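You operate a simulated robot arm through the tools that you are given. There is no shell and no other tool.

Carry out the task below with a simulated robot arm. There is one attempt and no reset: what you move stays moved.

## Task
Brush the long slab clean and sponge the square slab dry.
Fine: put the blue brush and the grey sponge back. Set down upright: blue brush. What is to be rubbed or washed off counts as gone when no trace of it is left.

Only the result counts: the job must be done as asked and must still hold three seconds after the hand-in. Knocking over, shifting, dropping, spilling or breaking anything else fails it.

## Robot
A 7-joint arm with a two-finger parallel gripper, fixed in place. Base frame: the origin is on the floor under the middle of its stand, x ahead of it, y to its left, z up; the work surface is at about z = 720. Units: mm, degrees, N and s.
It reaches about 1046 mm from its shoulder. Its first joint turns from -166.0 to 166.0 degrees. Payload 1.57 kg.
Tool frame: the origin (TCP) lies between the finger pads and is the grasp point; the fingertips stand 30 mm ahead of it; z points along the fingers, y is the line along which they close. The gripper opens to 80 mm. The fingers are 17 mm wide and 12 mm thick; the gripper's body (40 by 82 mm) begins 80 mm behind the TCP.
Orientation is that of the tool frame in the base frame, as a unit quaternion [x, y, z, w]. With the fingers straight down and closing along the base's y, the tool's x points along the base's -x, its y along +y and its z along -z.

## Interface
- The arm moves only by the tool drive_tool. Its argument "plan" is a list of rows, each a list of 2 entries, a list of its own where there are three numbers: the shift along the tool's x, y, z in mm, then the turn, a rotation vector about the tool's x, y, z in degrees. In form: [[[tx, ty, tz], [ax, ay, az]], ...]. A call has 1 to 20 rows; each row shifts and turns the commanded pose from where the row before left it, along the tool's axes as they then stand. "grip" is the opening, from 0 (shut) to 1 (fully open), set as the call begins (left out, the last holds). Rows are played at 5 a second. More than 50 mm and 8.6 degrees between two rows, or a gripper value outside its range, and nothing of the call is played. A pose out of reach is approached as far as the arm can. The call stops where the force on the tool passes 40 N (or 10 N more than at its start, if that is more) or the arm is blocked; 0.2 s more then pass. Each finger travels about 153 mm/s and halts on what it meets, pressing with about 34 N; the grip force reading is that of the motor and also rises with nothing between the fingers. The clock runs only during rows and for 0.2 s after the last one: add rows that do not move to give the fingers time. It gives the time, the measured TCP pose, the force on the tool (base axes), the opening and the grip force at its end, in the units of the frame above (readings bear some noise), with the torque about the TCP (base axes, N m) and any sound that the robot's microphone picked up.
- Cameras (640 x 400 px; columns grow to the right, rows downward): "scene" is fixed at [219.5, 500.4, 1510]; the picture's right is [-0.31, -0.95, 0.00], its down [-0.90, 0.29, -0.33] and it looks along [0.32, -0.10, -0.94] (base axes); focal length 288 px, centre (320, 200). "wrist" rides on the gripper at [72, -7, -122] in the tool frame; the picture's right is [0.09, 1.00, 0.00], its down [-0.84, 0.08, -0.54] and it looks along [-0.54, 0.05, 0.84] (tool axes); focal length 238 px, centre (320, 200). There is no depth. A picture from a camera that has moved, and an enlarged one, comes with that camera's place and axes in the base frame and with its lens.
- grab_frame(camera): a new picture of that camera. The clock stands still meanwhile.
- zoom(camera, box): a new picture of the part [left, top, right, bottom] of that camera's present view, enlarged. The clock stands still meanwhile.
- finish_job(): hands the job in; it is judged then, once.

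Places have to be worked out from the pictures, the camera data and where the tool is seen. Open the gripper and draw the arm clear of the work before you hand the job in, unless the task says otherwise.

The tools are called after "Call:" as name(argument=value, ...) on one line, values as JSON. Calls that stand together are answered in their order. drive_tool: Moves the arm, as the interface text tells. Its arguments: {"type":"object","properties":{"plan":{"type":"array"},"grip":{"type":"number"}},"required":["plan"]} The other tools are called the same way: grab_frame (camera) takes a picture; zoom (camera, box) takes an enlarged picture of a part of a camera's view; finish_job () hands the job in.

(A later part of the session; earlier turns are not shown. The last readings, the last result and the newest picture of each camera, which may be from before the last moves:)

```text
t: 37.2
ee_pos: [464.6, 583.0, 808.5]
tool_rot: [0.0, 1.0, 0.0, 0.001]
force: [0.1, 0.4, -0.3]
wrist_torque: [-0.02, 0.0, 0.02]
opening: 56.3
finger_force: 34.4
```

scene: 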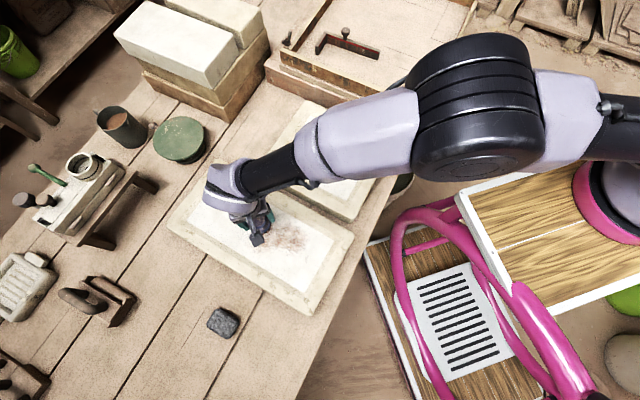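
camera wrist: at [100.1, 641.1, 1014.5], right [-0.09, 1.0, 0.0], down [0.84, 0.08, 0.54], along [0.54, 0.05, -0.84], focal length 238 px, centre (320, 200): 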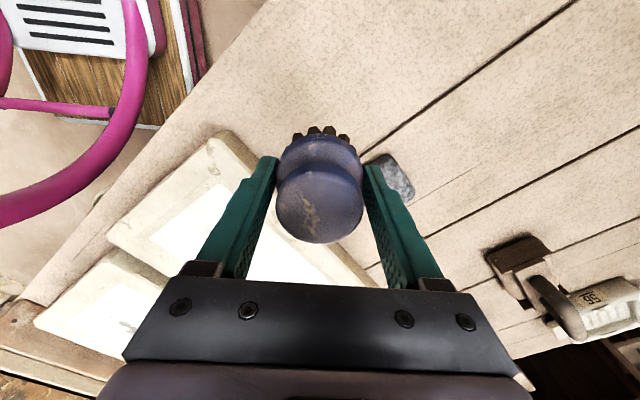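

At z ≈ 809 there's no contact yet, so I lower in half-millimetre steps.

Call:
drive_tool(plan=[[[0, 0, 0.5], [0, 0, 0]], [[0, 0, 0.5], [0, 0, 0]], [[0, 0, 0.5], [0, 0, 0]], [[0, 0, 0.5], [0, 0, 0]], [[0, 0, 0], [0, 0, 0]]])

```text
t: 38.4
ee_pos: [465.1, 582.7, 806.4]
tool_rot: [0.001, 1.0, -0.001, 0.0]
force: [-0.5, 0.4, -1.1]
wrist_torque: [-0.01, 0.0, -0.04]
opening: 56.1
finger_force: 34.4
```

Call:
drive_tool(plan=[[[0, 0, 0.5], [0, 0, 0]], [[0, 0, 0.5], [0, 0, 0]], [[0, 0, 0], [0, 0, 0]]])

```text
t: 39.2
ee_pos: [465.0, 582.2, 807.7]
tool_rot: [0.0, 1.0, 0.0, 0.0]
force: [-0.8, -1.7, 4.2]
wrist_torque: [0.0, 0.11, 0.01]
opening: 56.0
finger_force: 33.9
```

Light contact at 4 N. Lowering 0.3 mm more and stroking along the panel's upper band.

Call:
drive_tool(plan=[[[0, 0, 0.3], [0, 0, 0]], [[7.4, -6.7, 0], [0, 0, 0]], [[7.4, -6.7, 0], [0, 0, 0]], [[7.4, -6.7, 0], [0, 0, 0]], [[7.4, -6.7, 0], [0, 0, 0]], [[7.4, -6.7, 0], [0, 0, 0]], [[7.4, -6.7, 0], [0, 0, 0]], [[7.4, -6.7, 0], [0, 0, 0]], [[7.4, -6.7, 0.1], [0, 0, 0]], [[7.4, -6.7, 0.1], [0, 0, 0]], [[7.4, -6.7, 0.1], [0, 0, 0]], [[7.4, -6.7, 0.1], [0, 0, 0]], [[7.4, -6.7, 0.1], [0, 0, 0]], [[7.4, -6.7, 0], [0, 0, 0]], [[7.4, -6.7, 0], [0, 0, 0]], [[7.4, -6.7, 0], [0, 0, 0]]])

```text
t: 42.6
ee_pos: [353.8, 480.2, 805.3]
tool_rot: [0.0, 1.0, 0.0, 0.0]
force: [6.6, 5.7, 21.9]
wrist_torque: [0.23, -0.27, 0.0]
opening: 56.2
finger_force: 33.9
```

Good firm contact (22 N). I'll ease up a little, shift 25 mm across and stroke back.

Call:
drive_tool(plan=[[[8.4, 9.3, -0.4], [0, 0, 0]], [[8.4, 9.3, 0], [0, 0, 0]], [[-7.4, 6.7, 0], [0, 0, 0]], [[-7.4, 6.7, 0], [0, 0, 0]], [[-7.4, 6.7, 0], [0, 0, 0]], [[-7.4, 6.7, 0], [0, 0, 0]], [[-7.4, 6.7, 0], [0, 0, 0]], [[-7.4, 6.7, 0], [0, 0, 0]], [[-7.4, 6.7, 0], [0, 0, 0]], [[-7.4, 6.7, 0], [0, 0, 0]], [[-7.4, 6.7, 0], [0, 0, 0]], [[-7.4, 6.7, 0], [0, 0, 0]], [[-7.4, 6.7, 0], [0, 0, 0]], [[-7.4, 6.7, 0], [0, 0, 0]], [[-7.4, 6.7, 0], [0, 0, 0]], [[-7.4, 6.7, 0], [0, 0, 0]], [[-7.4, 6.7, 0], [0, 0, 0]]])

Call:
zoom(camera="scene", box=[220, 205, 330, 275])

```text
t: 46.2
ee_pos: [448.8, 600.5, 804.7]
tool_rot: [0.0, 1.0, 0.0, 0.0]
force: [-0.9, -1.5, 0.0]
wrist_torque: [-0.05, 0.03, 0.01]
opening: 56.2
finger_force: 33.8
```

```text
5.71 times, centred on (275, 240) of scene
camera zoom: at [219.5, 500.4, 1510.0], right [-0.31, -0.95, 0.0], down [-0.9, 0.29, -0.33], along [0.32, -0.1, -0.94], focal length 1644 px, centre (577, -29)
```

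zoom: 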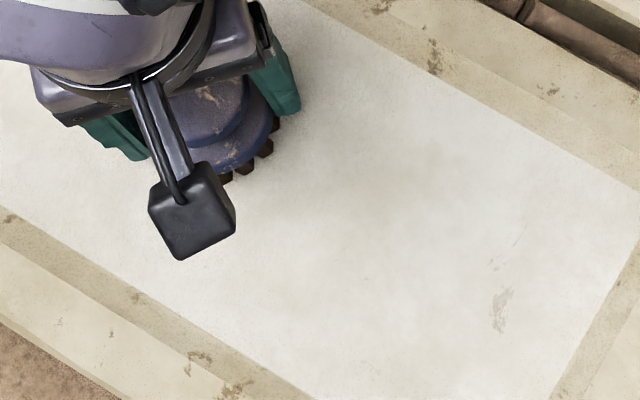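

The faint cloud is unchanged after firm brushing, so it is texture. One more pass goes over the lower band for completeness.

Call:
drive_tool(plan=[[[8.4, 9.3, 0.3], [0, 0, 0]], [[8.4, 9.3, 0.2], [0, 0, 0]], [[7.4, -6.7, 0], [0, 0, 0]], [[7.4, -6.7, 0], [0, 0, 0]], [[7.4, -6.7, 0], [0, 0, 0]], [[7.4, -6.7, 0], [0, 0, 0]], [[7.4, -6.7, 0], [0, 0, 0]], [[7.4, -6.7, 0], [0, 0, 0]], [[7.4, -6.7, 0], [0, 0, 0]], [[7.4, -6.7, 0], [0, 0, 0]], [[7.4, -6.7, 0], [0, 0, 0]], [[7.4, -6.7, 0], [0, 0, 0]], [[7.4, -6.7, 0], [0, 0, 0]], [[7.4, -6.7, 0], [0, 0, 0]]])

```text
t: 49.2
ee_pos: [342.5, 539.5, 806.1]
tool_rot: [0.001, 1.0, 0.0, 0.0]
force: [5.1, 4.2, 19.0]
wrist_torque: [0.19, -0.2, 0.04]
opening: 56.1
finger_force: 34.3
```

Contact was good (19 N) on that pass. Lifting and carrying the brush back over its home at (159.5, 649).

Call:
drive_tool(plan=[[[0, 0, -1], [0, 0, 0]], [[0, 0, -10], [0, 0, 0]], [[0, 0, -25], [0, 0, 0]], [[0, 0, -30], [0, 0, 0]], [[0, 0, -24], [0, 0, 0]], [[36.6, 21.9, 0], [0, 0, 0]], [[36.6, 21.9, 0], [0, 0, 0]], [[36.6, 21.9, 0], [0, 0, 0]], [[36.6, 21.9, 0], [0, 0, 0]], [[36.6, 21.9, 0], [0, 0, 0]], [[0, 0, 0], [0, 0, 0]], [[0, 0, 0], [0, 0, 0]]])

Call:
grab_frame(camera="wrist")

Call:
zoom(camera="wrist", box=[240, 100, 400, 200])

Call:
grab_frame(camera="scene")

```text
t: 51.8
ee_pos: [158.9, 649.5, 895.4]
tool_rot: [0.001, 1.0, 0.0, 0.0]
force: [-0.3, -0.2, -0.8]
wrist_torque: [-0.02, 0.0, 0.02]
opening: 55.8
finger_force: 34.1
```

```text
taken
camera wrist: at [86.2, 642.9, 1015.8], right [-0.09, 1.0, 0.0], down [0.84, 0.08, 0.54], along [0.54, 0.05, -0.84], focal length 238 px, centre (320, 200)
```

wrist: 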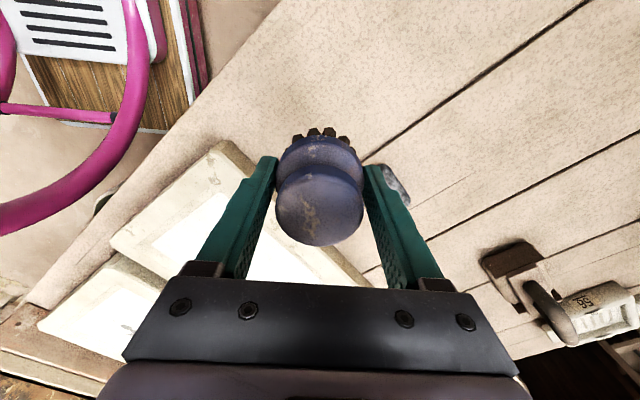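

```text
4.00 times, centred on (320, 150) of wrist
camera zoom: at [86.2, 642.9, 1015.8], right [-0.09, 1.0, 0.0], down [0.84, 0.08, 0.54], along [0.54, 0.05, -0.84], focal length 953 px, centre (320, 400)
```

zoom: 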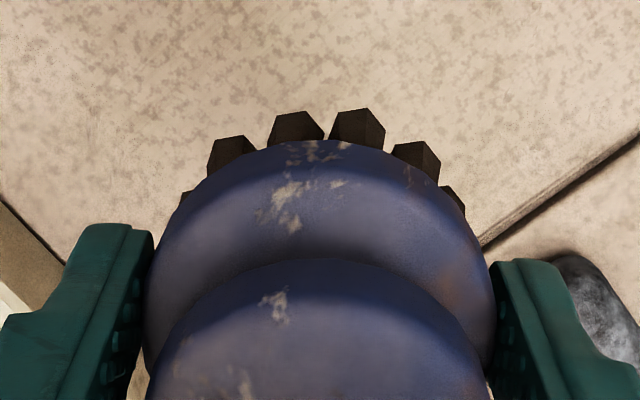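

```text
taken
```

scene: 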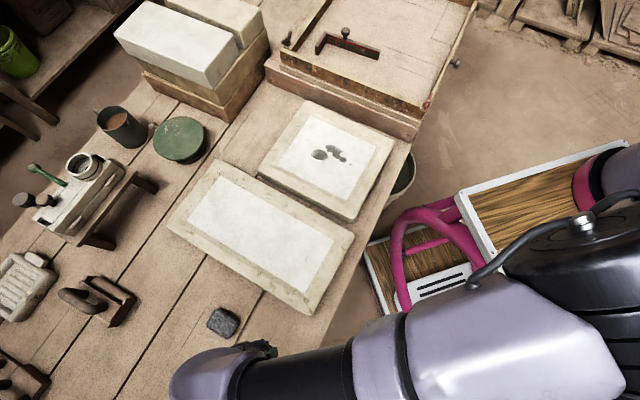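

The brush is still upright, sitting about 5 mm higher in the grip, so table contact should come at TCP z ≈ 768. I'll lower to just above that.

Call:
drive_tool(plan=[[[0, 0, 30], [0, 0, 0]], [[0, 0, 30], [0, 0, 0]], [[0, 0, 30], [0, 0, 0]], [[0, 0, 20], [0, 0, 0]], [[0, 0, 10], [0, 0, 0]], [[0, 0, 3], [0, 0, 0]], [[0, 0, 0], [0, 0, 0]]])

Call:
drive_tool(plan=[[[0, 0, 1], [0, 0, 0]], [[0, 0, 1], [0, 0, 0]], [[0, 0, 0], [0, 0, 0]]])

```text
t: 53.4
ee_pos: [158.7, 649.1, 772.1]
tool_rot: [0.0, 1.0, 0.001, 0.0]
force: [0.6, -1.0, -0.8]
wrist_torque: [0.03, -0.03, -0.02]
opening: 56.3
finger_force: 34.2
```

```text
t: 54.2
ee_pos: [158.6, 649.3, 769.2]
tool_rot: [0.0, 1.0, 0.001, -0.001]
force: [-0.4, -0.8, -1.0]
wrist_torque: [-0.03, 0.02, 0.01]
opening: 56.3
finger_force: 34.0
```

No contact yet at z ≈ 769, so I continue in half-millimetre steps.

Call:
drive_tool(plan=[[[0, 0, 0.5], [0, 0, 0]], [[0, 0, 0.5], [0, 0, 0]], [[0, 0, 0], [0, 0, 0]]])

```text
t: 55.0
ee_pos: [159.9, 649.0, 768.9]
tool_rot: [0.0, 1.0, 0.0, 0.0]
force: [0.7, -0.3, -0.3]
wrist_torque: [0.01, 0.05, 0.01]
opening: 56.3
finger_force: 34.1
```

Call:
drive_tool(plan=[[[0, 0, 0.5], [0, 0, 0]], [[0, 0, 0.5], [0, 0, 0]], [[0, 0, 0], [0, 0, 0]]])

```text
t: 55.8
ee_pos: [158.8, 649.1, 768.8]
tool_rot: [0.0, 1.0, 0.001, 0.0]
force: [0.3, 0.4, -1.1]
wrist_torque: [-0.01, 0.0, 0.0]
opening: 56.3
finger_force: 34.3
```

Call:
drive_tool(plan=[[[0, 0, 0.5], [0, 0, 0]], [[0, 0, 0.5], [0, 0, 0]], [[0, 0, 0.5], [0, 0, 0]], [[0, 0, 0], [0, 0, 0]]])

```text
t: 56.8
ee_pos: [159.2, 648.8, 765.5]
tool_rot: [0.0, 1.0, 0.0, 0.0]
force: [-0.2, 0.1, 1.3]
wrist_torque: [-0.01, 0.08, -0.01]
opening: 56.1
finger_force: 34.5
```

Contact is just beginning (+1.3 N). I'll settle it a hair more, then open the fingers and wait.

Call:
drive_tool(plan=[[[0, 0, 0.3], [0, 0, 0]], [[0, 0, 0], [0, 0, 0]]])

Call:
drive_tool(plan=[[[0, 0, 0], [0, 0, 0]], [[0, 0, 0], [0, 0, 0]], [[0, 0, 0], [0, 0, 0]]], grip=1)

Call:
grab_frame(camera="wrist")

```text
t: 57.4
ee_pos: [160.4, 648.7, 767.4]
tool_rot: [0.0, 1.0, 0.0, 0.0]
force: [-0.7, -0.3, 0.1]
wrist_torque: [0.0, 0.05, 0.02]
opening: 56.0
finger_force: 33.6
```

```text
t: 58.2
ee_pos: [158.7, 649.6, 767.0]
tool_rot: [0.0, 1.0, 0.0, -0.001]
force: [0.2, 0.1, -0.4]
wrist_torque: [0.0, 0.02, -0.01]
opening: 80.0
finger_force: 0.1
```

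```text
taken
camera wrist: at [87.7, 643.5, 887.3], right [-0.09, 1.0, 0.0], down [0.84, 0.08, 0.54], along [0.54, 0.05, -0.84], focal length 238 px, centre (320, 200)
```

wrist: 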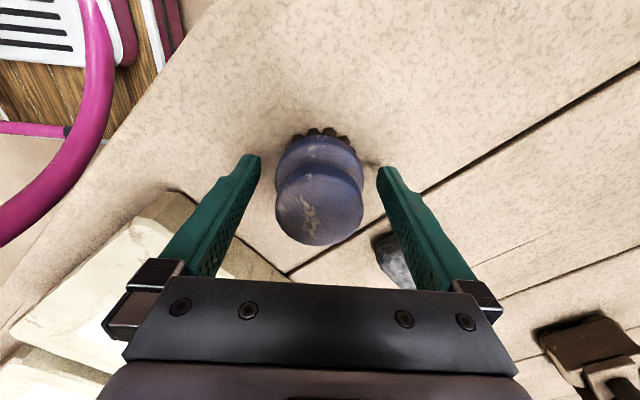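

The brush stands on its bristles, free of the fingers. I'll raise straight up and compare its position with the original picture.

Call:
drive_tool(plan=[[[0, 0, -10], [0, 0, 0]], [[0, 0, -20], [0, 0, 0]], [[0, 0, -30], [0, 0, 0]], [[0, 0, -30], [0, 0, 0]], [[0, 0, -30], [0, 0, 0]], [[0, 0, 0], [0, 0, 0]], [[0, 0, 0], [0, 0, 0]]])

Call:
grab_frame(camera="wrist")

Call:
zoom(camera="scene", box=[180, 280, 340, 380])

```text
t: 59.8
ee_pos: [159.4, 648.2, 887.2]
tool_rot: [0.0, 1.0, 0.0, -0.001]
force: [0.6, 0.3, -0.2]
wrist_torque: [-0.01, 0.0, 0.01]
opening: 80.1
finger_force: 0.1
```

```text
taken
camera wrist: at [87.0, 641.6, 1007.6], right [-0.09, 1.0, 0.0], down [0.84, 0.08, 0.54], along [0.54, 0.05, -0.84], focal length 238 px, centre (320, 200)
```

wrist: 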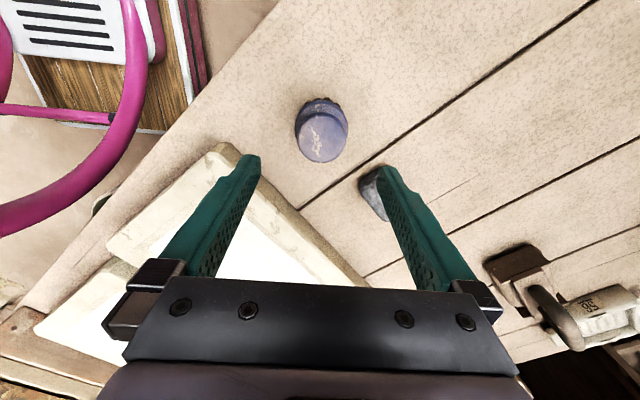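

```text
4.00 times, centred on (260, 330) of scene
camera zoom: at [219.5, 500.4, 1510.0], right [-0.31, -0.95, 0.0], down [-0.9, 0.29, -0.33], along [0.32, -0.1, -0.94], focal length 1151 px, centre (560, -320)
```

zoom: 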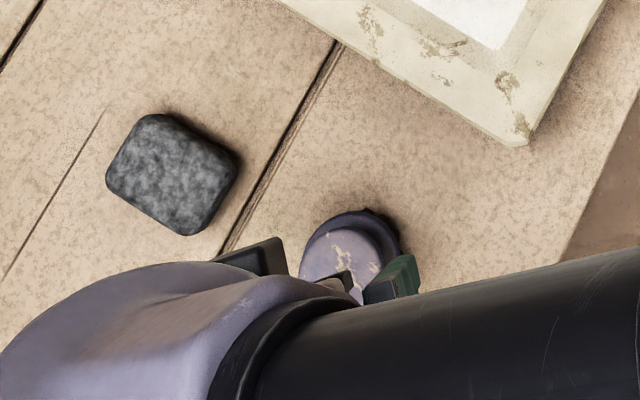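

The brush is back at its place, upright, within a millimetre or two. Next is the sponge: I move above it at about (245, 741) to see its size and orientation.

Call:
drive_tool(plan=[[[-21, 23, 0], [0, 0, 0]], [[-21, 23, 0], [0, 0, 0]], [[-21, 23, 0], [0, 0, 0]], [[-21, 23, 0], [0, 0, 0]], [[0, 0, 0], [0, 0, 0]], [[0, 0, 0], [0, 0, 0]]])

Call:
grab_frame(camera="wrist")

Call:
zoom(camera="wrist", box=[240, 70, 400, 170])

Call:
zoom(camera="scene", box=[180, 280, 340, 380])

```text
t: 61.2
ee_pos: [230.1, 724.0, 887.0]
tool_rot: [0.0, 1.0, 0.0, 0.0]
force: [0.6, 0.2, -0.4]
wrist_torque: [-0.02, -0.01, 0.0]
opening: 80.0
finger_force: 0.0
out of reach, approached as far as the arm can: row 4
```

```text
taken
camera wrist: at [158.2, 718.4, 1007.5], right [-0.09, 1.0, 0.0], down [0.84, 0.08, 0.54], along [0.54, 0.05, -0.84], focal length 238 px, centre (320, 200)
```

wrist: 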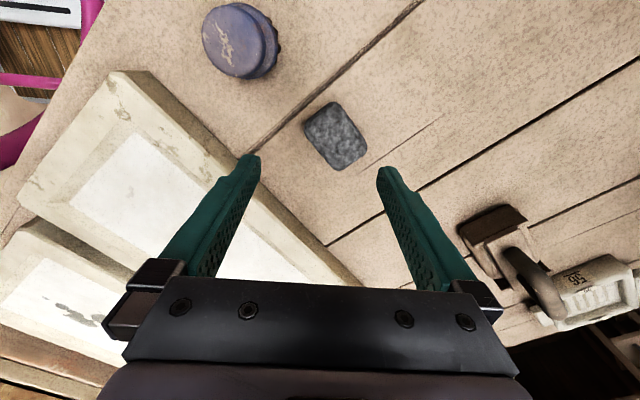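

```text
4.00 times, centred on (320, 120) of wrist
camera zoom: at [158.2, 718.4, 1007.5], right [-0.09, 1.0, 0.0], down [0.84, 0.08, 0.54], along [0.54, 0.05, -0.84], focal length 953 px, centre (320, 520)
```

zoom: 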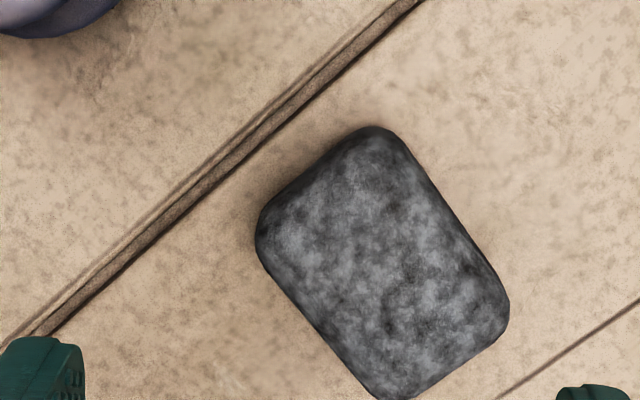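

```text
4.00 times, centred on (260, 330) of scene
camera zoom: at [219.5, 500.4, 1510.0], right [-0.31, -0.95, 0.0], down [-0.9, 0.29, -0.33], along [0.32, -0.1, -0.94], focal length 1151 px, centre (560, -320)
```

zoom: 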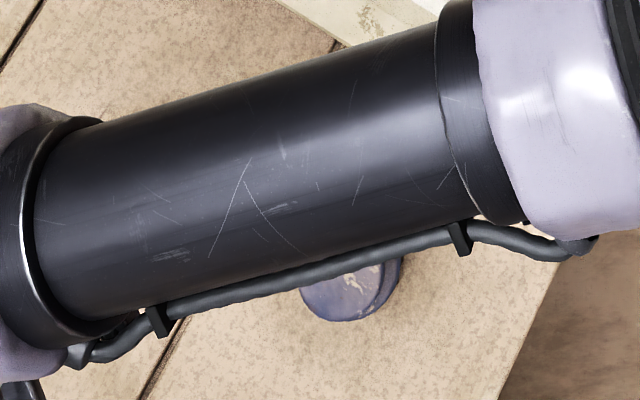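

The arm just reached its limit straight down there, while the sponge (about 63×46 mm, long axis at ~41°) lies further out, near (243, 744). I'll back in, turn the gripper so it closes across the narrow side, and tilt it outward 15° to gain reach.

Call:
drive_tool(plan=[[[20, -25, 0], [0, 0, 0]], [[20, -25, 0], [0, 0, 0]], [[0, 0, 0], [0, 0, -6.9]], [[0, 0, 0], [0, 0, -6.9]], [[0, 0, 0], [0, 0, -6.9]], [[0, 0, 0], [0, 0, -6.9]], [[0, 0, 0], [0, 0, -6.9]], [[0, 0, 0], [0, 0, -7.0]], [[0, 0, 0], [0, -7.5, 0]], [[0, 0, 0], [0, -7.5, 0]], [[0, 0, 0], [0, 0, 0]], [[0, 0, 0], [0, 0, 0]]])

Call:
grab_frame(camera="wrist")

Call:
grab_frame(camera="scene")

```text
t: 63.8
ee_pos: [190.7, 674.4, 886.0]
tool_rot: [-0.352, 0.927, 0.047, 0.122]
force: [-0.1, 0.9, 0.8]
wrist_torque: [-0.02, -0.04, 0.02]
opening: 79.8
finger_force: 0.1
```

```text
taken
camera wrist: at [118.0, 603.4, 983.9], right [-0.73, 0.69, -0.02], down [0.45, 0.5, 0.74], along [0.52, 0.53, -0.67], focal length 238 px, centre (320, 200)
```

wrist: 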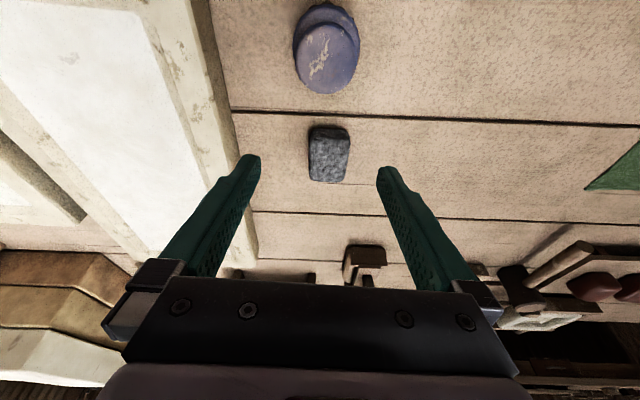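

```text
taken
```

scene: 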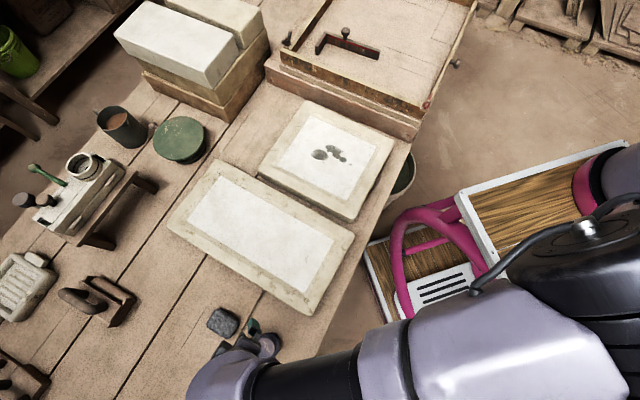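

The gripper is now turned with its closing axis at about 131.6° and tilted outward. I'll enlarge the sponge to check alignment and height.

Call:
zoom(camera="wrist", box=[270, 100, 390, 200])

```text
4.00 times, centred on (330, 150) of wrist
camera zoom: at [118.0, 603.4, 983.9], right [-0.73, 0.69, -0.02], down [0.45, 0.5, 0.74], along [0.52, 0.53, -0.67], focal length 953 px, centre (280, 400)
```

zoom: 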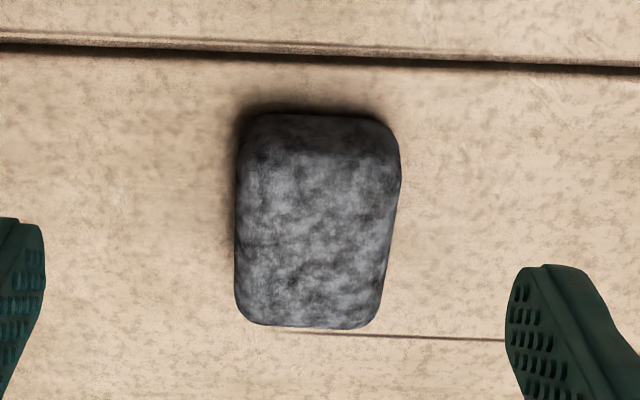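

The sponge is about 20–25 mm tall with its centre near (244, 746), and is well aligned with the gripper. I'll advance to a point 60 mm short of the grasp along the tool axis.

Call:
drive_tool(plan=[[[-13, 4, 22], [0, 0, 0]], [[-13, 4, 22], [0, 0, 0]], [[-13, 4, 22], [0, 0, 0]], [[-12, 4, 22], [0, 0, 0]], [[0, 0, 0], [0, 0, 0]], [[0, 0, 0], [0, 0, 0]]])

Call:
grab_frame(camera="wrist")

Call:
zoom(camera="wrist", box=[240, 100, 400, 200])

```text
t: 65.2
ee_pos: [232.1, 733.4, 816.6]
tool_rot: [-0.351, 0.927, 0.046, 0.121]
force: [0.4, 0.9, 0.2]
wrist_torque: [0.0, 0.03, 0.01]
opening: 79.8
finger_force: 0.1
```

```text
taken
camera wrist: at [160.2, 662.2, 913.3], right [-0.73, 0.69, -0.02], down [0.45, 0.5, 0.74], along [0.52, 0.53, -0.67], focal length 238 px, centre (320, 200)
```

wrist: 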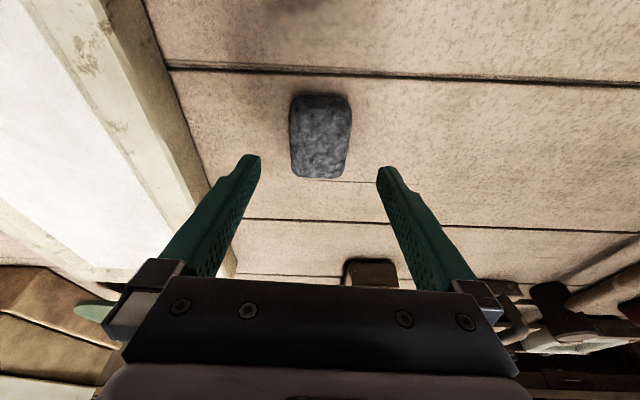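

```text
4.00 times, centred on (320, 150) of wrist
camera zoom: at [160.2, 662.2, 913.3], right [-0.73, 0.69, -0.02], down [0.45, 0.5, 0.74], along [0.52, 0.53, -0.67], focal length 953 px, centre (320, 400)
```

zoom: 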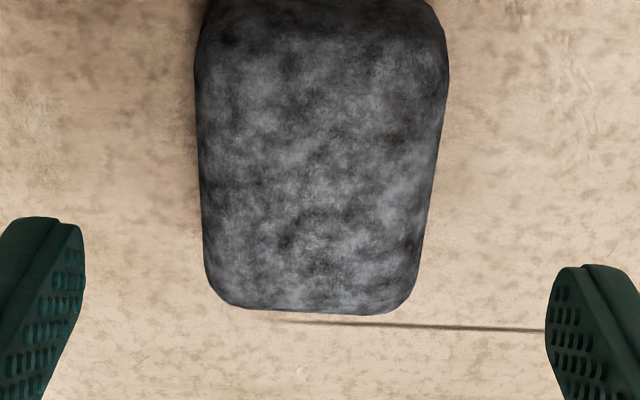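

The pre-grasp pose is reachable and the sponge is centred within about 5 mm, rotated ~2–3° relative to the fingers. I'll correct that and slide in along the tool axis, keeping the tips about 6 mm above the table.

Call:
drive_tool(plan=[[[-5, -1, 15], [0, 0, -2.5]], [[0, 0, 15], [0, 0, 0]], [[0, 0, 12], [0, 0, 0]], [[0, 0, 10], [0, 0, 0]], [[0, 0, 5], [0, 0, 0]], [[0, 0, 0], [0, 0, 0]], [[0, 0, 0], [0, 0, 0]]])

Call:
grab_frame(camera="wrist")

Call:
zoom(camera="wrist", box=[230, 100, 410, 240])

```text
t: 66.8
ee_pos: [245.1, 740.7, 760.8]
tool_rot: [-0.372, 0.919, 0.045, 0.123]
force: [-1.3, 0.3, -0.2]
wrist_torque: [-0.02, 0.02, -0.03]
opening: 80.2
finger_force: 0.1
out of reach, approached as far as the arm can: row 4
```

```text
taken
camera wrist: at [176.3, 666.9, 859.7], right [-0.76, 0.65, -0.03], down [0.42, 0.52, 0.74], along [0.5, 0.54, -0.67], focal length 238 px, centre (320, 200)
```

wrist: 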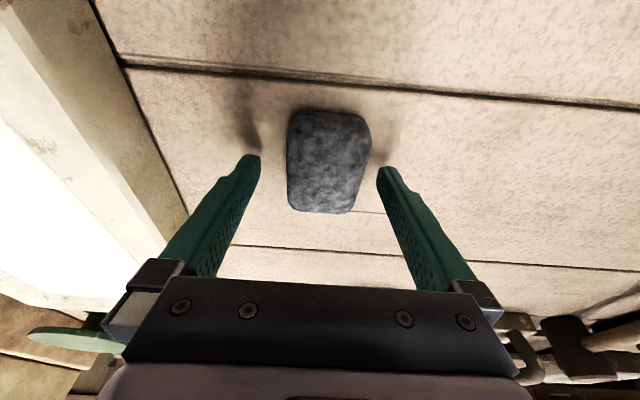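

```text
2.86 times, centred on (320, 170) of wrist
camera zoom: at [176.3, 666.9, 859.7], right [-0.76, 0.65, -0.03], down [0.42, 0.52, 0.74], along [0.5, 0.54, -0.67], focal length 681 px, centre (320, 286)
```

zoom: 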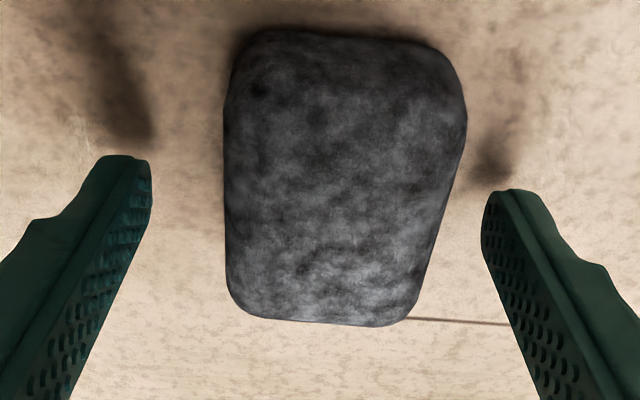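

The arm hit its reach limit a little high (z ≈ 761), though the sponge is between the fingers and aligned. I'll tilt 8° further outward about the closing axis to regain reach, then lower 4 mm.

Call:
drive_tool(plan=[[[0, 0, 0], [0, -4, 0]], [[0, 0, 0], [0, -4, 0]], [[0.8, 0.7, 1.9], [0, 0, 0]], [[0.8, 0.7, 1.9], [0, 0, 0]], [[0, 0, 0], [0, 0, 0]], [[0, 0, 0], [0, 0, 0]]])

Call:
zoom(camera="wrist", box=[230, 100, 410, 240])

```text
t: 68.2
ee_pos: [243.3, 754.3, 753.7]
tool_rot: [-0.367, 0.908, 0.069, 0.188]
force: [0.2, -0.3, 0.4]
wrist_torque: [0.02, 0.01, -0.01]
opening: 79.9
finger_force: 0.0
out of reach, approached as far as the arm can: row 1, 2
```

```text
2.86 times, centred on (320, 170) of wrist
camera zoom: at [165.6, 672.0, 837.2], right [-0.75, 0.66, -0.05], down [0.34, 0.45, 0.82], along [0.56, 0.6, -0.56], focal length 681 px, centre (320, 286)
```

zoom: 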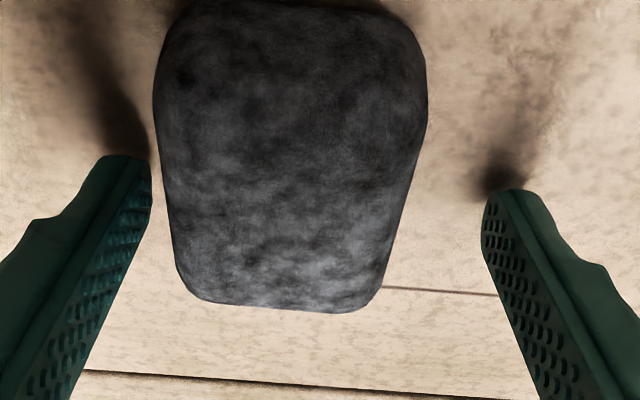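

The arm regained reach and overshot: the sponge now sits about 8 mm toward the left finger and 8 mm toward the base. I'll shift to re-centre and check again.

Call:
drive_tool(plan=[[[3.4, -4, -2.5], [0, 0, 0]], [[3.4, -4, -2.5], [0, 0, 0]], [[0, 0, 0], [0, 0, 0]], [[0, 0, 0], [0, 0, 0]]])

Call:
zoom(camera="wrist", box=[230, 100, 410, 240])

```text
t: 69.2
ee_pos: [254.0, 753.9, 754.6]
tool_rot: [-0.359, 0.911, 0.067, 0.193]
force: [0.4, -0.9, 0.1]
wrist_torque: [-0.01, 0.02, -0.01]
opening: 80.1
finger_force: 0.0
out of reach, approached as far as the arm can: row 1, 2
```

```text
2.86 times, centred on (320, 170) of wrist
camera zoom: at [173.3, 672.6, 837.1], right [-0.74, 0.67, -0.05], down [0.34, 0.44, 0.83], along [0.58, 0.59, -0.56], focal length 681 px, centre (320, 286)
```

zoom: 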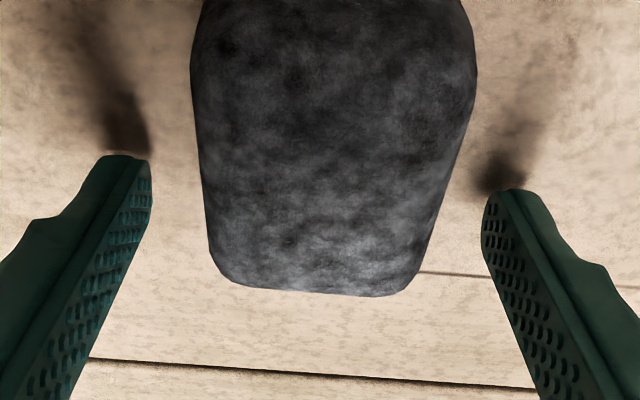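

The limit messages suggest the arm is near its stretched-out configuration, so I'll retreat 60 mm along the tool axis to let the elbow bend again before re-approaching.

Call:
drive_tool(plan=[[[0, 0, -10], [0, 0, 0]], [[0, 0, -15], [0, 0, 0]], [[5, 0, -20], [0, 0, 0]], [[5, 0, -20], [0, 0, 0]], [[0, 0, 0], [0, 0, 0]], [[0, 0, 0], [0, 0, 0]]])

Call:
grab_frame(camera="wrist")

Call:
grab_frame(camera="scene")

```text
t: 70.6
ee_pos: [218.4, 723.6, 811.3]
tool_rot: [-0.367, 0.908, 0.07, 0.187]
force: [0.2, 0.1, 0.2]
wrist_torque: [-0.01, 0.02, -0.01]
opening: 79.8
finger_force: 0.0
```

```text
taken
camera wrist: at [141.1, 640.2, 894.2], right [-0.75, 0.66, -0.05], down [0.34, 0.45, 0.82], along [0.56, 0.6, -0.56], focal length 238 px, centre (320, 200)
```

wrist: 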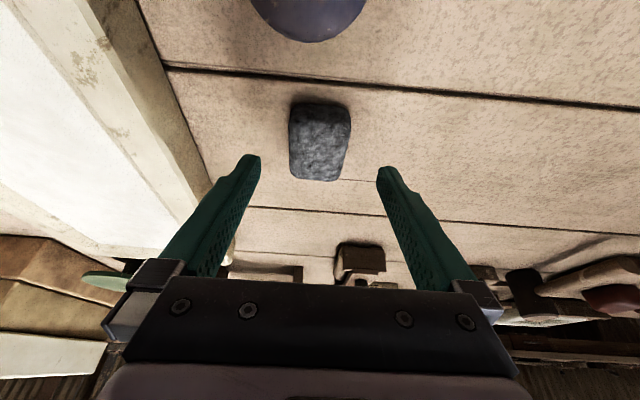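

```text
taken
```

scene: 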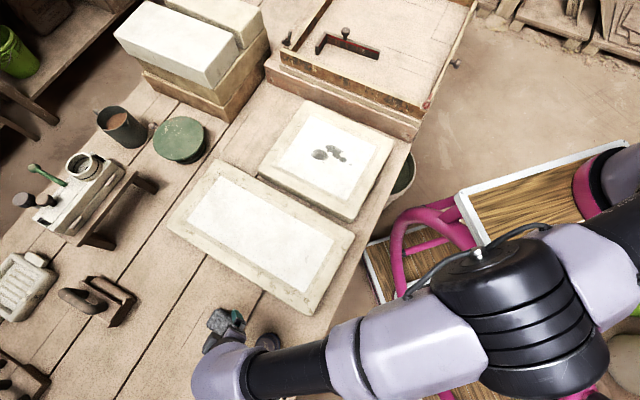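

Tracking is normal again at (218, 723, 811) with a 23° tilt. I'll enlarge the view to re-measure the sponge relative to the fingers.

Call:
zoom(camera="wrist", box=[240, 90, 400, 190])

```text
4.00 times, centred on (320, 140) of wrist
camera zoom: at [141.1, 640.2, 894.2], right [-0.75, 0.66, -0.05], down [0.34, 0.45, 0.82], along [0.56, 0.6, -0.56], focal length 953 px, centre (320, 440)
```

zoom: 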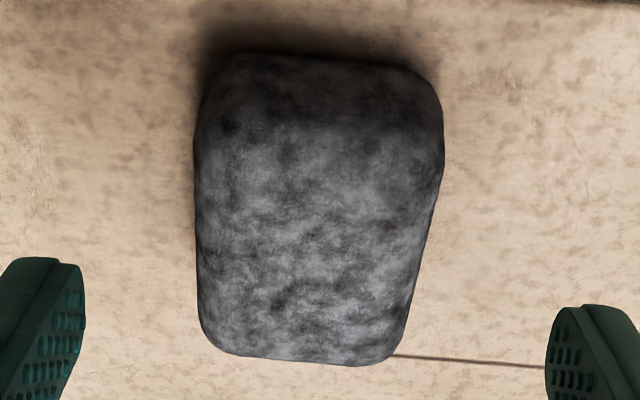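

The sponge lies almost straight ahead along the tool axis, about 62 mm to the grasp point. I'll tilt 4° more for extra reach margin, then approach in small rows.

Call:
drive_tool(plan=[[[0, 0, 0], [0, -4, 0]], [[-0.7, -0.3, 14], [0, 0, 0]], [[-0.7, -0.3, 14], [0, 0, 0]], [[-0.7, -0.3, 14], [0, 0, 0]], [[-0.7, -0.3, 10], [0, 0, 0]], [[0, 0, 0], [0, 0, 0]], [[0, 0, 0], [0, 0, 0]]])

Call:
zoom(camera="wrist", box=[230, 80, 410, 220])

```text
t: 72.2
ee_pos: [237.7, 742.1, 765.8]
tool_rot: [-0.366, 0.901, 0.082, 0.218]
force: [0.0, -0.1, -0.1]
wrist_torque: [0.01, 0.02, -0.01]
opening: 79.7
finger_force: 0.0
```

```text
2.86 times, centred on (320, 150) of wrist
camera zoom: at [156.4, 653.8, 840.6], right [-0.75, 0.66, -0.05], down [0.3, 0.41, 0.86], along [0.59, 0.63, -0.5], focal length 681 px, centre (320, 343)
```

zoom: 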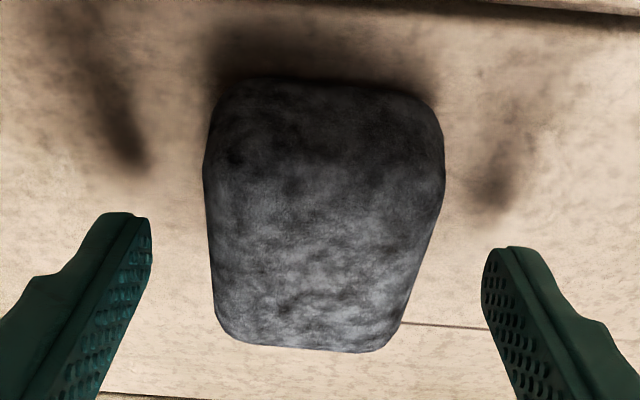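

No limit warnings this time, and the sponge is centred. About 11 mm remains along the tool axis.

Call:
drive_tool(plan=[[[-0.8, -0.3, 5], [0, 0, 0]], [[-0.8, -0.3, 5], [0, 0, 0]], [[0, 0, 0], [0, 0, 0]], [[0, 0, 0], [0, 0, 0]]])

Call:
grab_frame(camera="wrist")

Call:
zoom(camera="wrist", box=[230, 80, 410, 220])

```text
t: 73.2
ee_pos: [242.7, 742.7, 757.9]
tool_rot: [-0.366, 0.901, 0.083, 0.218]
force: [0.4, 0.4, 0.4]
wrist_torque: [0.0, 0.02, 0.0]
opening: 79.8
finger_force: 0.1
```

```text
taken
camera wrist: at [160.4, 656.7, 831.9], right [-0.75, 0.66, -0.05], down [0.3, 0.41, 0.86], along [0.59, 0.63, -0.5], focal length 238 px, centre (320, 200)
```

wrist: 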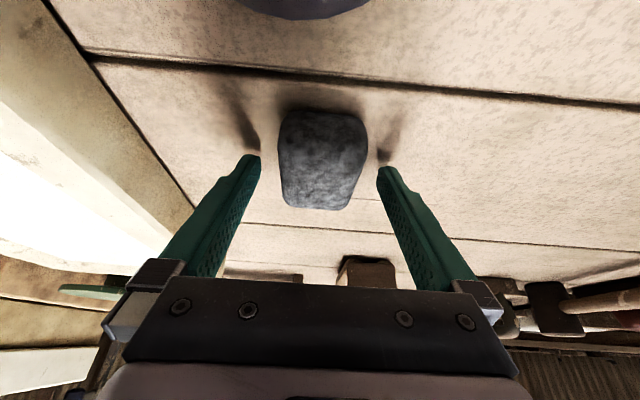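

```text
2.86 times, centred on (320, 150) of wrist
camera zoom: at [160.4, 656.7, 831.9], right [-0.75, 0.66, -0.05], down [0.3, 0.41, 0.86], along [0.59, 0.63, -0.5], focal length 681 px, centre (320, 343)
```

zoom: 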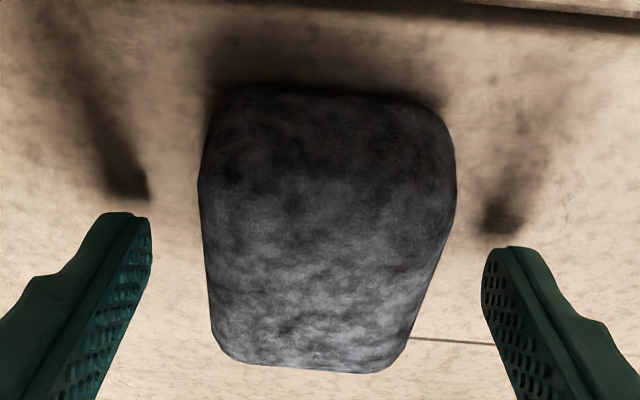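

The tips flank the sponge about 6 mm above the table. Closing on it now.

Call:
drive_tool(plan=[[[0, 0, 0], [0, 0, 0]], [[0, 0, 0], [0, 0, 0]], [[0, 0, 0], [0, 0, 0]], [[0, 0, 0], [0, 0, 0]]], grip=0)

Call:
zoom(camera="wrist", box=[230, 80, 410, 220])

```text
t: 74.2
ee_pos: [242.5, 742.2, 757.2]
tool_rot: [-0.366, 0.901, 0.083, 0.218]
force: [0.6, -0.6, 0.2]
wrist_torque: [0.01, 0.04, -0.01]
opening: 48.5
finger_force: 34.4
```

```text
2.86 times, centred on (320, 150) of wrist
camera zoom: at [160.5, 656.7, 832.0], right [-0.75, 0.66, -0.05], down [0.3, 0.41, 0.86], along [0.59, 0.63, -0.5], focal length 681 px, centre (320, 343)
```

zoom: 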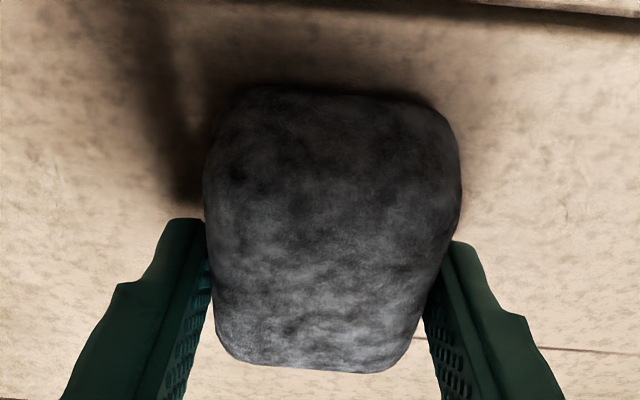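

The sponge is held at 48.5 mm opening. Lifting it straight up by 60 mm in the base frame.

Call:
drive_tool(plan=[[[-2.3, 0, -4.4], [0, 0, 0]], [[-4.5, 0, -8.9], [0, 0, 0]], [[-6.8, 0, -13.3], [0, 0, 0]], [[-6.8, 0, -13.3], [0, 0, 0]], [[-6.8, 0, -13.3], [0, 0, 0]], [[0, 0, 0], [0, 0, 0]], [[0, 0, 0], [0, 0, 0]]])

Call:
grab_frame(camera="wrist")

Call:
grab_frame(camera="scene")

```text
t: 75.8
ee_pos: [243.7, 743.9, 818.4]
tool_rot: [-0.366, 0.901, 0.083, 0.218]
force: [-0.5, 0.1, 0.0]
wrist_torque: [0.05, 0.0, -0.01]
opening: 48.5
finger_force: 34.3
```

```text
taken
camera wrist: at [160.6, 658.0, 892.7], right [-0.75, 0.66, -0.05], down [0.3, 0.41, 0.86], along [0.59, 0.63, -0.5], focal length 238 px, centre (320, 200)
```

wrist: 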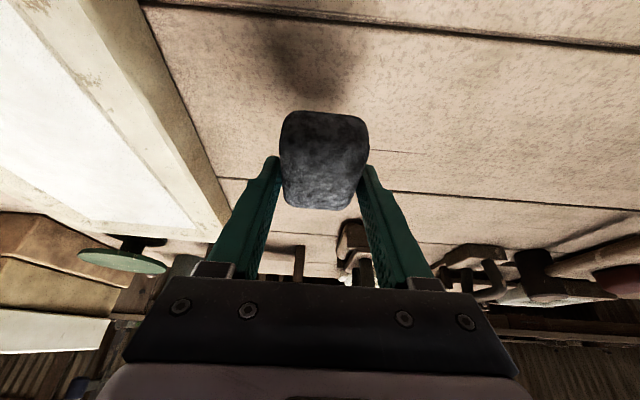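

```text
taken
```

scene: 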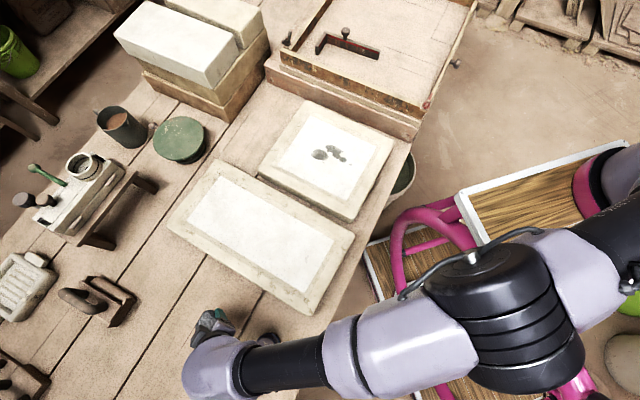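

The sponge is held level. I'll raise it 40 mm more, then carry it sideways to above the wet spots at about (618, 398), keeping the orientation fixed.

Call:
drive_tool(plan=[[[-9, 0, -17.9], [0, 0, 0]], [[-9, 0, -17.9], [0, 0, 0]], [[-1.75, -39.1, 1.32], [0, 0, 0]], [[-1.75, -39.1, 1.32], [0, 0, 0]], [[-1.75, -39.1, 1.32], [0, 0, 0]], [[-1.75, -39.1, 1.32], [0, 0, 0]], [[-1.75, -39.1, 1.32], [0, 0, 0]], [[-1.75, -39.1, 1.32], [0, 0, 0]], [[-1.75, -39.1, 1.32], [0, 0, 0]], [[-1.75, -39.1, 1.32], [0, 0, 0]], [[-1.75, -39.1, 1.32], [0, 0, 0]], [[-1.75, -39.1, 1.32], [0, 0, 0]], [[-1.75, -39.1, 1.32], [0, 0, 0]], [[-1.75, -39.1, 1.32], [0, 0, 0]], [[-1.75, -39.1, 1.32], [0, 0, 0]], [[0, 0, 0], [0, 0, 0]], [[0, 0, 0], [0, 0, 0]]])

Call:
grab_frame(camera="wrist")

Call:
grab_frame(camera="scene")

```text
t: 79.4
ee_pos: [616.8, 395.4, 856.7]
tool_rot: [-0.365, 0.901, 0.082, 0.219]
force: [0.1, 0.3, -0.5]
wrist_torque: [0.0, 0.01, 0.0]
opening: 48.7
finger_force: 33.8
```

```text
taken
camera wrist: at [534.7, 310.0, 932.0], right [-0.75, 0.66, -0.05], down [0.3, 0.41, 0.86], along [0.59, 0.63, -0.5], focal length 238 px, centre (320, 200)
```

wrist: 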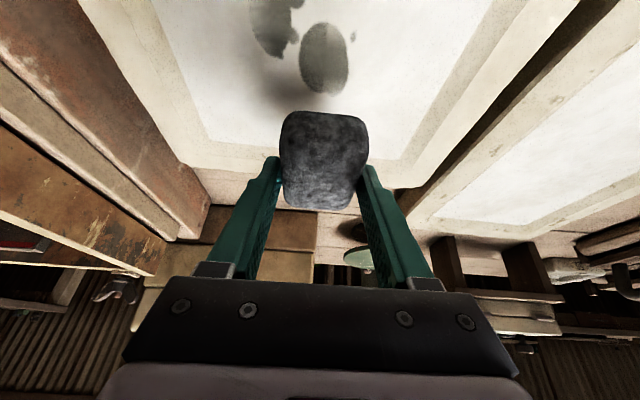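

```text
taken
```

scene: 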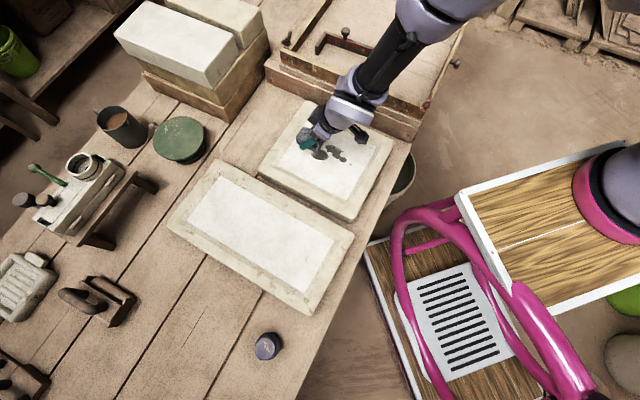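

The sponge is right beside the wet spots over the square slab. I'll descend 42 mm, then feel for the surface in small steps.

Call:
drive_tool(plan=[[[6.8, 0.1, 13.4], [0, 0, 0]], [[6.8, 0.1, 13.4], [0, 0, 0]], [[5.4, 0.1, 10.7], [0, 0, 0]], [[0, 0, 0], [0, 0, 0]], [[0, 0, 0], [0, 0, 0]]])

Call:
drive_tool(plan=[[[0.9, 0, 1.8], [0, 0, 0]], [[0.9, 0, 1.8], [0, 0, 0]], [[0, 0, 0], [0, 0, 0]]])

Call:
zoom(camera="wrist", box=[230, 20, 410, 220])

```text
t: 80.6
ee_pos: [616.6, 398.5, 815.3]
tool_rot: [-0.365, 0.901, 0.082, 0.219]
force: [-0.2, 0.5, 0.1]
wrist_torque: [-0.01, 0.01, 0.0]
opening: 48.6
finger_force: 34.2
```

```text
t: 81.4
ee_pos: [615.7, 397.0, 813.3]
tool_rot: [-0.365, 0.901, 0.083, 0.219]
force: [-0.1, 0.6, -0.4]
wrist_torque: [-0.01, -0.01, 0.01]
opening: 48.7
finger_force: 33.9
```

```text
2.00 times, centred on (320, 120) of wrist
camera zoom: at [533.7, 311.7, 887.1], right [-0.75, 0.66, -0.05], down [0.3, 0.41, 0.86], along [0.59, 0.63, -0.5], focal length 477 px, centre (320, 360)
```

zoom: 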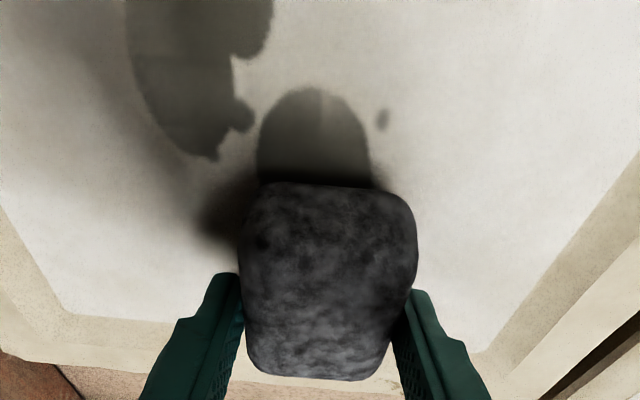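

Still free, with the sponge bottom at about z ≈ 774. Continuing in small steps.

Call:
drive_tool(plan=[[[0.9, 0, 1.8], [0, 0, 0]], [[0.9, 0, 1.8], [0, 0, 0]], [[0.7, 0, 1.35], [0, 0, 0]], [[0, 0, 0], [0, 0, 0]]])

```text
t: 82.4
ee_pos: [615.7, 398.3, 807.9]
tool_rot: [-0.365, 0.901, 0.083, 0.218]
force: [-0.1, 0.1, -0.9]
wrist_torque: [0.02, 0.01, 0.01]
opening: 48.4
finger_force: 34.2
```

Call:
drive_tool(plan=[[[0.7, 0, 1.35], [0, 0, 0]], [[0.7, 0, 1.35], [0, 0, 0]], [[0.45, 0, 0.9], [0, 0, 0]], [[0, 0, 0], [0, 0, 0]]])

```text
t: 83.4
ee_pos: [616.6, 398.9, 804.2]
tool_rot: [-0.365, 0.901, 0.082, 0.22]
force: [-2.9, -3.8, 16.2]
wrist_torque: [0.15, 0.36, 0.12]
opening: 48.7
finger_force: 34.8
```

Contact at TCP z ≈ 804 with 16 N. I'll ease up slightly and draw the sponge along the slab's axis over the first band of spots.

Call:
drive_tool(plan=[[[-0.2, 0, -0.4], [0, 0, 0]], [[8.89, 0.05, -4.52], [0, 0, 0]], [[8.89, 0.05, -4.52], [0, 0, 0]], [[8.89, 0.05, -4.52], [0, 0, 0]], [[8.89, 0.05, -4.52], [0, 0, 0]], [[0, 0, 0], [0, 0, 0]]])

Call:
grab_frame(camera="wrist")

Call:
zoom(camera="scene", box=[240, 90, 420, 230])

```text
t: 84.8
ee_pos: [586.1, 370.0, 804.6]
tool_rot: [-0.365, 0.901, 0.083, 0.218]
force: [3.4, 2.5, 8.8]
wrist_torque: [0.35, -0.03, -0.09]
opening: 48.4
finger_force: 34.1
```

```text
taken
camera wrist: at [504.7, 283.9, 879.0], right [-0.75, 0.66, -0.05], down [0.3, 0.41, 0.86], along [0.59, 0.63, -0.5], focal length 238 px, centre (320, 200)
```

wrist: 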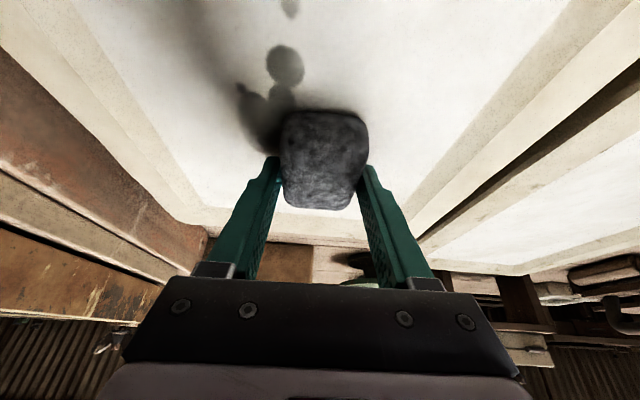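

```text
2.86 times, centred on (330, 160) of scene
camera zoom: at [219.5, 500.4, 1510.0], right [-0.31, -0.95, 0.0], down [-0.9, 0.29, -0.33], along [0.32, -0.1, -0.94], focal length 822 px, centre (291, 314)
```

zoom: 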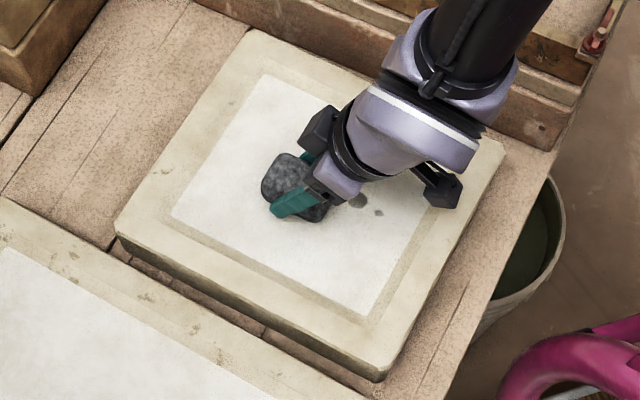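

Contact force is good (9 N) and the big spot is being absorbed. Continuing the stroke to the end of the band.

Call:
drive_tool(plan=[[[8.89, 0.05, -4.52], [0, 0, 0]], [[8.89, 0.05, -4.52], [0, 0, 0]], [[8.89, 0.05, -4.52], [0, 0, 0]], [[8.89, 0.05, -4.52], [0, 0, 0]], [[8.89, 0.05, -4.52], [0, 0, 0]], [[8.89, 0.05, -4.52], [0, 0, 0]], [[8.89, 0.05, -4.52], [0, 0, 0]], [[0, 0, 0], [0, 0, 0]]])

Call:
zoom(camera="scene", box=[240, 90, 420, 230])

```text
t: 86.6
ee_pos: [536.9, 322.5, 803.8]
tool_rot: [-0.365, 0.901, 0.083, 0.218]
force: [8.0, 5.6, 17.7]
wrist_torque: [0.43, -0.06, -0.09]
opening: 48.8
finger_force: 34.0
```

```text
2.86 times, centred on (330, 160) of scene
camera zoom: at [219.5, 500.4, 1510.0], right [-0.31, -0.95, 0.0], down [-0.9, 0.29, -0.33], along [0.32, -0.1, -0.94], focal length 822 px, centre (291, 314)
```

zoom: 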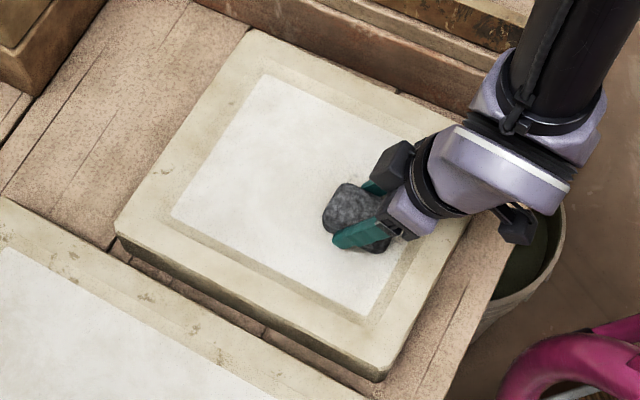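

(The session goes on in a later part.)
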